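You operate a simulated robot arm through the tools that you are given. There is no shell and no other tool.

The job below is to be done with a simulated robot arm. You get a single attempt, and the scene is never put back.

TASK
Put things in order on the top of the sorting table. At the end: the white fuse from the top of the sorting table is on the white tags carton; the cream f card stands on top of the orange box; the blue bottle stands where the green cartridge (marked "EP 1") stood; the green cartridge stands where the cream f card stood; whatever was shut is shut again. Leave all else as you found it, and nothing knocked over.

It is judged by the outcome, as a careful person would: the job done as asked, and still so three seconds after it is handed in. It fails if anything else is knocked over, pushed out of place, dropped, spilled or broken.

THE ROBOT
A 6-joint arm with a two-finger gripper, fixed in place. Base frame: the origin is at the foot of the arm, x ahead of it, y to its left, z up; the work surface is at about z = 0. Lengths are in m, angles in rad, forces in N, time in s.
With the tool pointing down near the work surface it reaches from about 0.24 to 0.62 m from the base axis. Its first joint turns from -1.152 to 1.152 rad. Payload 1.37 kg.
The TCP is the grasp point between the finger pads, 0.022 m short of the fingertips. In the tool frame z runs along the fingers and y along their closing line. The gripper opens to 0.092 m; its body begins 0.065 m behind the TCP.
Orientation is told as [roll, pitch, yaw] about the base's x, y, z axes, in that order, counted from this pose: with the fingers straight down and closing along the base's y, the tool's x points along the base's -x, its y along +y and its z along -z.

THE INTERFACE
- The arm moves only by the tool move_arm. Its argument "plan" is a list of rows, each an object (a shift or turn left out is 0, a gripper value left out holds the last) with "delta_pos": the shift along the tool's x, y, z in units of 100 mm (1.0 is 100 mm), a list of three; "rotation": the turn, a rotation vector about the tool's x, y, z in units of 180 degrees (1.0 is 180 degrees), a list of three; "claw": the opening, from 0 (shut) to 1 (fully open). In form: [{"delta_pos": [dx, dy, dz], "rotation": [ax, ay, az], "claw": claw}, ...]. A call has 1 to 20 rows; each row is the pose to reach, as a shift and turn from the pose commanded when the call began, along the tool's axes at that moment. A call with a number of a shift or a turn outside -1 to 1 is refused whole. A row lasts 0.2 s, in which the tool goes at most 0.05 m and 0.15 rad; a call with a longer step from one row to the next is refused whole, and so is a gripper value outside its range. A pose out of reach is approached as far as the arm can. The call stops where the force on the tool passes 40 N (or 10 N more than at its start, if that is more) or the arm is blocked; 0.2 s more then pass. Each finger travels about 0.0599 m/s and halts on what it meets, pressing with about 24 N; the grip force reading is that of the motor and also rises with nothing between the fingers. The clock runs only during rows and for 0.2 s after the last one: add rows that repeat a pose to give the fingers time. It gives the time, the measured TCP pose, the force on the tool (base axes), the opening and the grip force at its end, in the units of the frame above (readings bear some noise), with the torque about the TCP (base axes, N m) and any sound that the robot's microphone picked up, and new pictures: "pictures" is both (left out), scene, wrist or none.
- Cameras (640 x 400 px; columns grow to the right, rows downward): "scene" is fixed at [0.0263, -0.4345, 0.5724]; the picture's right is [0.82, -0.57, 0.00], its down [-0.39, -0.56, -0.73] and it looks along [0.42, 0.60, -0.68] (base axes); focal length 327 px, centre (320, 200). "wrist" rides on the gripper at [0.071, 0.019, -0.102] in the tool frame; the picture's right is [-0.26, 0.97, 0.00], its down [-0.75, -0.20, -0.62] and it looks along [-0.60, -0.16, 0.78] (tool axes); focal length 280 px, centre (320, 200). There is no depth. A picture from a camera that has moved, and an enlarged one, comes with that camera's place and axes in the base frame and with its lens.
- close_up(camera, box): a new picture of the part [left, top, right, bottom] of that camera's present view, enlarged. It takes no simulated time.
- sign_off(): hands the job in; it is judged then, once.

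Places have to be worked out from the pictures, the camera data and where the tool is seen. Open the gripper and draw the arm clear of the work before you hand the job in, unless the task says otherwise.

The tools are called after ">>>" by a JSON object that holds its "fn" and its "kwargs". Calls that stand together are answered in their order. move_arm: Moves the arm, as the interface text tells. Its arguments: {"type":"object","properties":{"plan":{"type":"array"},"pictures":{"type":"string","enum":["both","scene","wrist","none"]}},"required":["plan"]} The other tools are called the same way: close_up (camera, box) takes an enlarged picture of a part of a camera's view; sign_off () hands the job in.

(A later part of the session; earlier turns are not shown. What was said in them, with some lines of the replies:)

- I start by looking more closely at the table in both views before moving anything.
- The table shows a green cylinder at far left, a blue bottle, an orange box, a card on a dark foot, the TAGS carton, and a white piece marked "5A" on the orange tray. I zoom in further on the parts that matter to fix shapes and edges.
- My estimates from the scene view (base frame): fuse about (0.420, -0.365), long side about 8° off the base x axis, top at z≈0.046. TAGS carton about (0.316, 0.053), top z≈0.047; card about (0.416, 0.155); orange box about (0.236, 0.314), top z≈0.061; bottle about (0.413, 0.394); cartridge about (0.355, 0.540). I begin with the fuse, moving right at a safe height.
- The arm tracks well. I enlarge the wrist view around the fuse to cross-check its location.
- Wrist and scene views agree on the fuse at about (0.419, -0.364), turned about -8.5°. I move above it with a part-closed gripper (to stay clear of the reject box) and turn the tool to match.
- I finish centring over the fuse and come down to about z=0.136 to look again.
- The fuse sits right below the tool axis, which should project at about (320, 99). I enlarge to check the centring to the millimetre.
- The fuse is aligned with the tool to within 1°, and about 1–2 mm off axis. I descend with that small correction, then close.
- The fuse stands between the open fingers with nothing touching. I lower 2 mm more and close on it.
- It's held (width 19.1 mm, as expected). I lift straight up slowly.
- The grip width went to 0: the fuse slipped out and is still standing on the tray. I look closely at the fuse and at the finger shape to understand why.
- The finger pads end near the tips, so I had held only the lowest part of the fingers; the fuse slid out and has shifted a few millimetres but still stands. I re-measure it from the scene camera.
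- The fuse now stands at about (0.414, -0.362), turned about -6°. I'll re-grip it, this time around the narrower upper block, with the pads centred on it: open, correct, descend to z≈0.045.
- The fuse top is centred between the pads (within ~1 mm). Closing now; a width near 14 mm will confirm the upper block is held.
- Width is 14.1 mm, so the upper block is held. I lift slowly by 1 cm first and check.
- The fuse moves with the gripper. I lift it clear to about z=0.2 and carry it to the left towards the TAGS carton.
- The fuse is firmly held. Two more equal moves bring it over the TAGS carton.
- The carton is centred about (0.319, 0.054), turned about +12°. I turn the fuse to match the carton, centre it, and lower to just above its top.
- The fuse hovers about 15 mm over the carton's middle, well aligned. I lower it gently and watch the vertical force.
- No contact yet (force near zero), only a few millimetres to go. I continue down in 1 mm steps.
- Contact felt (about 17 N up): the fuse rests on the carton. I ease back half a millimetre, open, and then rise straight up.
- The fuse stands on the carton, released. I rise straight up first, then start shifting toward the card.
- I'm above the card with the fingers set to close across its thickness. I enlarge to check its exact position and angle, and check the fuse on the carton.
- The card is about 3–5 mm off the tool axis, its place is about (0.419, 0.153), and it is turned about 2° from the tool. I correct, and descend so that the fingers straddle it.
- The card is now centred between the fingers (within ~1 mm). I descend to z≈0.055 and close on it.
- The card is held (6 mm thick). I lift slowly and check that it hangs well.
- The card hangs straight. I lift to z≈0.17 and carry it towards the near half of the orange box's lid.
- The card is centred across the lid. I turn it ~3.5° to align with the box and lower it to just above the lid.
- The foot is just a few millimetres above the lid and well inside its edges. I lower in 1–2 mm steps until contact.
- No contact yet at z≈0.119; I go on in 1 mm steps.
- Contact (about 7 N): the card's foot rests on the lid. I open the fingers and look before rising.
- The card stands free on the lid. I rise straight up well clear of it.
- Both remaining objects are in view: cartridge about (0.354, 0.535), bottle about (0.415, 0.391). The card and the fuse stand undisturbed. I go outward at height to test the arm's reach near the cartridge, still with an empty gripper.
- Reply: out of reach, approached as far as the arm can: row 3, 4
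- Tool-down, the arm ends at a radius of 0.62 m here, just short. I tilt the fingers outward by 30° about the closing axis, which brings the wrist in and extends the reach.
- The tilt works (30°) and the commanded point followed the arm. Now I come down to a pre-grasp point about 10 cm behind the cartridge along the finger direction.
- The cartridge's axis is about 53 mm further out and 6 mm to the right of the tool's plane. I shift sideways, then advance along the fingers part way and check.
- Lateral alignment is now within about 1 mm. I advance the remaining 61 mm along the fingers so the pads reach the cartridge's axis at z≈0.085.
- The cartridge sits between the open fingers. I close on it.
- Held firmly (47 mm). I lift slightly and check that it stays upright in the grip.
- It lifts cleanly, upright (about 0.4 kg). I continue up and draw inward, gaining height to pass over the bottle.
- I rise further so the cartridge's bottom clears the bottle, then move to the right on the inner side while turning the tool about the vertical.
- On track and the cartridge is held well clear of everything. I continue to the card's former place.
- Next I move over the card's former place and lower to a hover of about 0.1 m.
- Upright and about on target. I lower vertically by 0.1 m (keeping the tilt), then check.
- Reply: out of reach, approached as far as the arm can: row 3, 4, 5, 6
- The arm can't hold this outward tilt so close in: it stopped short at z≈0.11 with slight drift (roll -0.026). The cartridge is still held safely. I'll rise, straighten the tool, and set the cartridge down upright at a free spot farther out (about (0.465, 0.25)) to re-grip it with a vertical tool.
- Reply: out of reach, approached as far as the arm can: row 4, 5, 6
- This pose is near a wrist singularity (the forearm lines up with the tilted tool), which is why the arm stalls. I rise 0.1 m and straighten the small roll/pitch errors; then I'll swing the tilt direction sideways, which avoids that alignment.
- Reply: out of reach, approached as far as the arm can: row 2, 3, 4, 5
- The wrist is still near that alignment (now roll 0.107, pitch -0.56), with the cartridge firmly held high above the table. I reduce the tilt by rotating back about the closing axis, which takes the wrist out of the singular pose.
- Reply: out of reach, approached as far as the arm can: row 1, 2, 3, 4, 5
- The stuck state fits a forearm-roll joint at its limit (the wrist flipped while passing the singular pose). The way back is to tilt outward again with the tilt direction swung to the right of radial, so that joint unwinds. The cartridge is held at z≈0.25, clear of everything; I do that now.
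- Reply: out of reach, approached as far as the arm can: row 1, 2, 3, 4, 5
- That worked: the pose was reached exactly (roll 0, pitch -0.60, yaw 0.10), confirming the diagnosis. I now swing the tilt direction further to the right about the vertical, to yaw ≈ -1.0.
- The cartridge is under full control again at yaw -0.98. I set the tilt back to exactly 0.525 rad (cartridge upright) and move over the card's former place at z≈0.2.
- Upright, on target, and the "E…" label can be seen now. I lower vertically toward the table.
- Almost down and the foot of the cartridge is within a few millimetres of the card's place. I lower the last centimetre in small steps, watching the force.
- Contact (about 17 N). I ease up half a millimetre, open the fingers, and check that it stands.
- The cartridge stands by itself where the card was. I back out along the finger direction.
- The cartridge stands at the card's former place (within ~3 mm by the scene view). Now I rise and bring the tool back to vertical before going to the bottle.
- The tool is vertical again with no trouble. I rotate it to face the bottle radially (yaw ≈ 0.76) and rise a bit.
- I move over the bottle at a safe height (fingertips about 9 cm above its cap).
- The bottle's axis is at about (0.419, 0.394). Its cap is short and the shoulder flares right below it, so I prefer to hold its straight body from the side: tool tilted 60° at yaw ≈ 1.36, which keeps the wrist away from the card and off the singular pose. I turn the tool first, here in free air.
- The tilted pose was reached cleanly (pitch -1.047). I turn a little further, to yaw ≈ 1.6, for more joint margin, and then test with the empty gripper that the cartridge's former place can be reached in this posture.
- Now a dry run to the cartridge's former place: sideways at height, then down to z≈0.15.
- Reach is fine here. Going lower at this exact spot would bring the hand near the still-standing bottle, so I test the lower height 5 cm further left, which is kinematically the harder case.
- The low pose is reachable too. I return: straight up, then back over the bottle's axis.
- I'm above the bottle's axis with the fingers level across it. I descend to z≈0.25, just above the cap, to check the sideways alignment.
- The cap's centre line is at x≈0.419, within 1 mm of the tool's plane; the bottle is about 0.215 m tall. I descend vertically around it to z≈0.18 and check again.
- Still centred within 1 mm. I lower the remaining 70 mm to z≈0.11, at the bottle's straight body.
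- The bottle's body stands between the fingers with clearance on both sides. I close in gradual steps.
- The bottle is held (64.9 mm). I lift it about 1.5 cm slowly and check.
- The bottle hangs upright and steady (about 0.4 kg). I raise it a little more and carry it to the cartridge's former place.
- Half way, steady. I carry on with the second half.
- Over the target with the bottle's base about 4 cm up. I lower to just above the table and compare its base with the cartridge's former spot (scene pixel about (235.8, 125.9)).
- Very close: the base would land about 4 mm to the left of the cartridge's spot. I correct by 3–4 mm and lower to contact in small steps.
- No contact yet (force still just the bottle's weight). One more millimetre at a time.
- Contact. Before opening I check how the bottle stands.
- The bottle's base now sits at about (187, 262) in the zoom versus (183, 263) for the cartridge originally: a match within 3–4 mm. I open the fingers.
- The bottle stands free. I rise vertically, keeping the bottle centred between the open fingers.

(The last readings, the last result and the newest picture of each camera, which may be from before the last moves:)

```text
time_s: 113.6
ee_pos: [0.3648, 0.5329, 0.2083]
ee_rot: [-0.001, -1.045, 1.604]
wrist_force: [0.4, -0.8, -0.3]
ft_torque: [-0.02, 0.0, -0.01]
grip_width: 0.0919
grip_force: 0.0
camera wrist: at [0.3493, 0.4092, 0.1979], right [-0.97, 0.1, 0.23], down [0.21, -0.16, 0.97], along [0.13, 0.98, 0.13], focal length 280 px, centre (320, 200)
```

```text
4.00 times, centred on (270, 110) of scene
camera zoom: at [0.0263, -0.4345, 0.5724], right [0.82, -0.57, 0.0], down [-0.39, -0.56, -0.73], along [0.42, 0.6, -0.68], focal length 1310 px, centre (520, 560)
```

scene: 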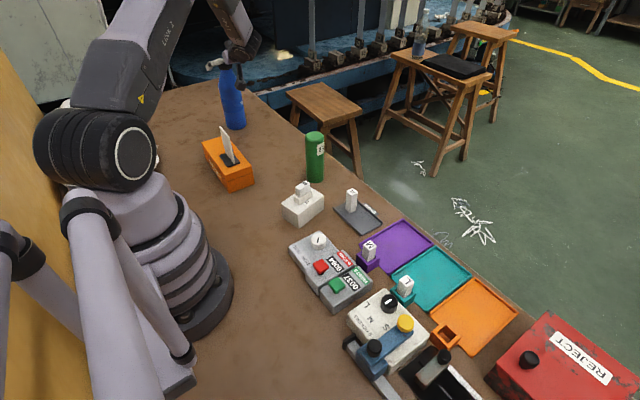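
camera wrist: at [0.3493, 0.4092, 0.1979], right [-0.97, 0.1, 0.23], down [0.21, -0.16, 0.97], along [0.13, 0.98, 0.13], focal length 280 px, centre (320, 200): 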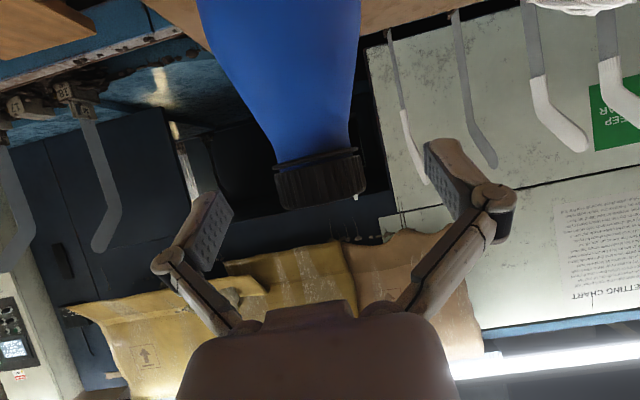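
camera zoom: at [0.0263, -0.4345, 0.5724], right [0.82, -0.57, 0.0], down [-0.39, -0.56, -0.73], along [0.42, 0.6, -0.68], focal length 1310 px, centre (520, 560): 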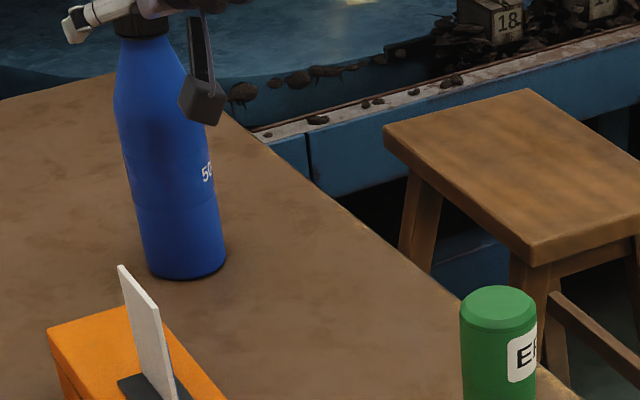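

The bottle stands undisturbed. I rise further, then draw the arm back from it.

>>> {"fn": "move_arm", "kwargs": {"plan": [{"delta_pos": [-0.25, 0, -0.144], "claw": 1.0}, {"delta_pos": [-0.5, 0, -0.289]}, {"delta_pos": [-0.75, 0, -0.433]}, {"delta_pos": [-0.95, 0, -0.548]}], "pictures": "none"}}

>>> {"fn": "move_arm", "kwargs": {"plan": [{"delta_pos": [0.17, 0, -0.29], "claw": 1.0}, {"delta_pos": [0.33, 0, -0.58]}, {"delta_pos": [0.5, 0, -0.866]}, {"delta_pos": [0.5, 0, -0.866]}], "pictures": "both"}}

```text
time_s: 114.6
ee_pos: [0.3634, 0.5328, 0.3193]
ee_rot: [-0.003, -1.048, 1.604]
wrist_force: [0.5, 0.2, 0.2]
ft_torque: [-0.01, -0.02, -0.02]
grip_width: 0.0919
grip_force: 0.0
```

```text
time_s: 115.6
ee_pos: [0.3665, 0.4338, 0.3194]
ee_rot: [-0.003, -1.047, 1.602]
wrist_force: [-0.4, -1.2, -0.2]
ft_torque: [-0.03, -0.01, -0.01]
grip_width: 0.0916
grip_force: 0.0
camera wrist: at [0.3529, 0.3101, 0.3089], right [-0.97, 0.1, 0.23], down [0.21, -0.16, 0.97], along [0.13, 0.98, 0.13], focal length 280 px, centre (320, 200)
```

scene: 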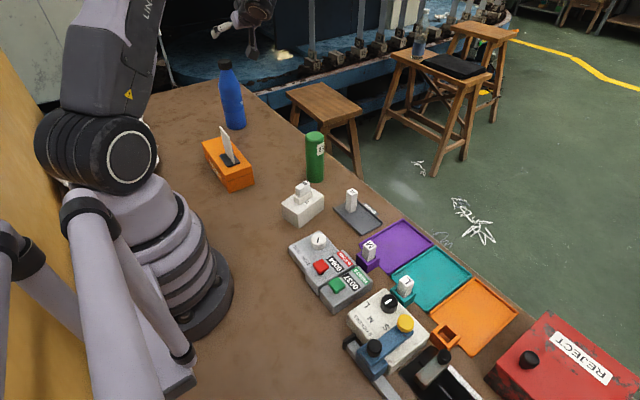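
wrist: 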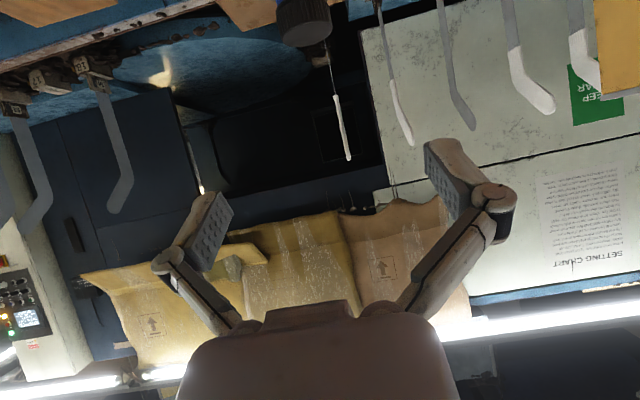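

Everything stands. I bring the tool back to vertical here, in free air.

>>> {"fn": "move_arm", "kwargs": {"plan": [{"delta_pos": [0, 0, 0], "rotation": [0, 0.0417, 0], "claw": 1.0}, {"delta_pos": [0, 0, 0], "rotation": [0, 0.0833, 0]}, {"delta_pos": [0, 0, 0], "rotation": [0, 0.125, 0]}, {"delta_pos": [0, 0, 0], "rotation": [0, 0.1667, 0]}, {"delta_pos": [0, 0, 0], "rotation": [0, 0.2083, 0]}, {"delta_pos": [0, 0, 0], "rotation": [0, 0.25, 0]}, {"delta_pos": [0, 0, 0], "rotation": [0, 0.2917, 0]}, {"delta_pos": [0, 0, 0], "rotation": [0, 0.3333, 0]}, {"delta_pos": [0, 0, 0], "rotation": [0, 0.3333, 0]}], "pictures": "none"}}

```text
time_s: 117.6
ee_pos: [0.3666, 0.4322, 0.32]
ee_rot: [-0.001, 0.002, 1.602]
wrist_force: [-0.4, -0.2, -0.5]
ft_torque: [0.02, -0.01, 0.01]
grip_width: 0.092
grip_force: 0.1
```

The tool is vertical again. I draw it back toward the middle at height, turning the wrist home.

>>> {"fn": "move_arm", "kwargs": {"plan": [{"delta_pos": [0.125, 0, 0], "rotation": [0, 0, 0.044], "claw": 1.0}, {"delta_pos": [0.25, 0, 0], "rotation": [0, 0, 0.088]}, {"delta_pos": [0.375, 0, 0], "rotation": [0, 0, 0.131]}, {"delta_pos": [0.5, 0, 0], "rotation": [0, 0, 0.175]}, {"delta_pos": [0.625, 0, 0], "rotation": [0, 0, 0.219]}, {"delta_pos": [0.75, 0, 0], "rotation": [0, 0, 0.263]}, {"delta_pos": [0.875, 0, 0], "rotation": [0, 0, 0.306]}, {"delta_pos": [1.0, 0, 0], "rotation": [0, 0, 0.35]}], "pictures": "none"}}

>>> {"fn": "move_arm", "kwargs": {"plan": [{"delta_pos": [0.33, -0.33, 0], "rotation": [0, 0, 0.04], "claw": 1.0}, {"delta_pos": [0.66, -0.66, 0], "rotation": [0, 0, 0.08]}, {"delta_pos": [0.9, -0.9, 0], "rotation": [0, 0, 0.12]}, {"delta_pos": [0.9, -0.9, 0], "rotation": [0, 0, 0.12]}], "pictures": "both"}}

>>> {"fn": "close_up", "kwargs": {"camera": "scene", "box": [190, 60, 350, 160]}}

>>> {"fn": "close_up", "kwargs": {"camera": "scene", "box": [260, 120, 420, 240]}}

>>> {"fn": "close_up", "kwargs": {"camera": "scene", "box": [280, 220, 540, 400]}}

```text
time_s: 119.4
ee_pos: [0.3686, 0.3315, 0.3196]
ee_rot: [0.001, -0.001, 0.5]
wrist_force: [0.3, -0.4, -0.6]
ft_torque: [-0.01, -0.01, -0.01]
grip_width: 0.0921
grip_force: 0.0
```

```text
time_s: 120.4
ee_pos: [0.3333, 0.211, 0.3202]
ee_rot: [0.001, 0.0, 0.124]
wrist_force: [-0.5, -0.4, -0.6]
ft_torque: [0.02, 0.01, 0.0]
grip_width: 0.0921
grip_force: 0.0
camera wrist: at [0.2616, 0.2231, 0.4201], right [0.14, 0.99, 0.0], down [0.77, -0.11, 0.63], along [0.62, -0.09, -0.78], focal length 280 px, centre (320, 200)
```

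scene: 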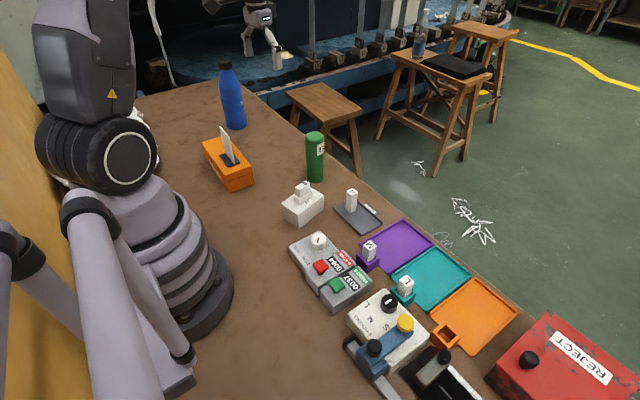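
wrist: 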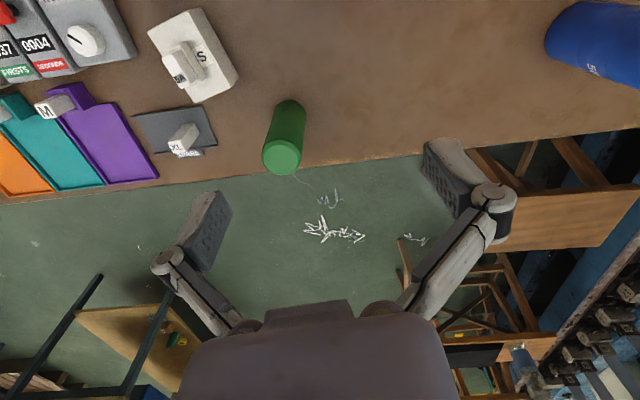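

```text
4.00 times, centred on (270, 110) of scene
camera zoom: at [0.0263, -0.4346, 0.5724], right [0.82, -0.57, 0.0], down [-0.39, -0.56, -0.73], along [0.42, 0.6, -0.68], focal length 1310 px, centre (520, 560)
```

zoom: 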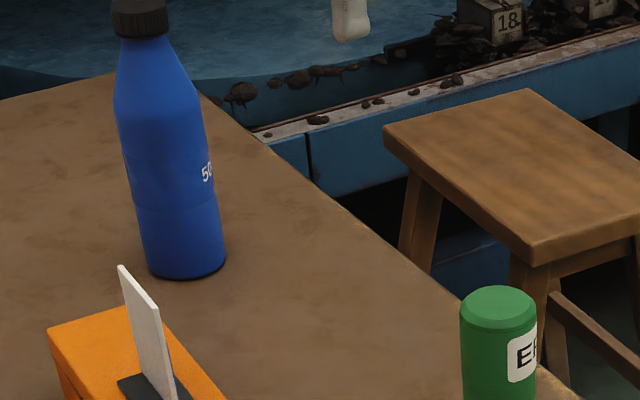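

```text
3.33 times, centred on (340, 180) of scene
camera zoom: at [0.0263, -0.4346, 0.5724], right [0.82, -0.57, 0.0], down [-0.39, -0.56, -0.73], along [0.42, 0.6, -0.68], focal length 1091 px, centre (253, 267)
```

zoom: 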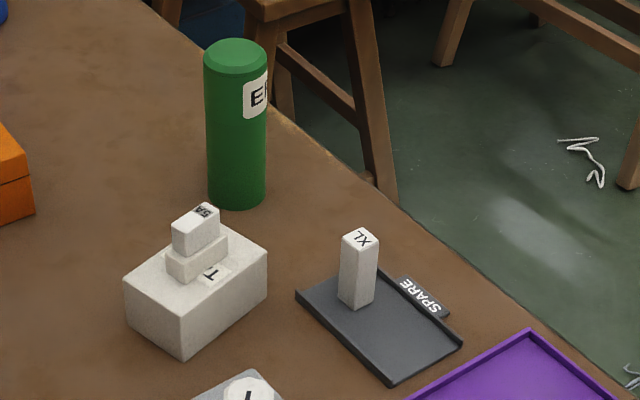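

```text
2.22 times, centred on (410, 310) of scene
camera zoom: at [0.0263, -0.4346, 0.5724], right [0.82, -0.57, 0.0], down [-0.39, -0.56, -0.73], along [0.42, 0.6, -0.68], focal length 728 px, centre (120, -44)
```

zoom: 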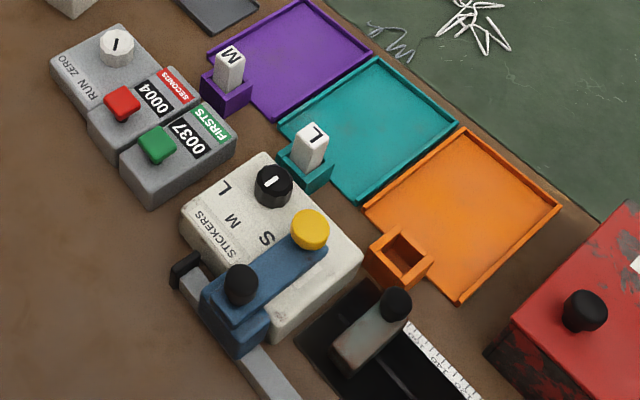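

All four goals check out in the pictures:
- The fuse stands on the TAGS carton.
- The card stands on the shut orange box.
- The bottle stands at the cartridge's old spot.
- The cartridge stands at the card's old spot.

The carton, orange box, trays and counters look unmoved. The gripper is open and clear of the work at z≈0.32, so I hand the job in.

>>> {"fn": "sign_off", "kwargs": {}}

```text
The job is handed in.
```

The job is handed in. In the last pictures before sign-off, everything stood where you asked:

- **White fuse:** it stands on the TAGS carton. My first grip slipped and moved it a few millimetres on its tray without knocking it over. The second grip held.
- **Cream f card:** it stands on the orange box. I put it toward the near end of the lid rather than the middle, to keep it out of the arm's way. I never saw the "f" itself, but it was the only card on the table.
- **Green cartridge:** it stands where the card was, within about 4 mm by the scene camera. The "E…" of its label is visible. Midway the arm reached a joint limit, so the cartridge tilted in the gripper for a moment. It was held clear of everything.
- **Blue bottle:** it stands where the cartridge was, also within about 4 mm.

Nothing had to be opened: the orange box and the reject box stayed shut throughout. The rest of the table looked unmoved, nothing fell over, and the gripper is open and clear of the work.
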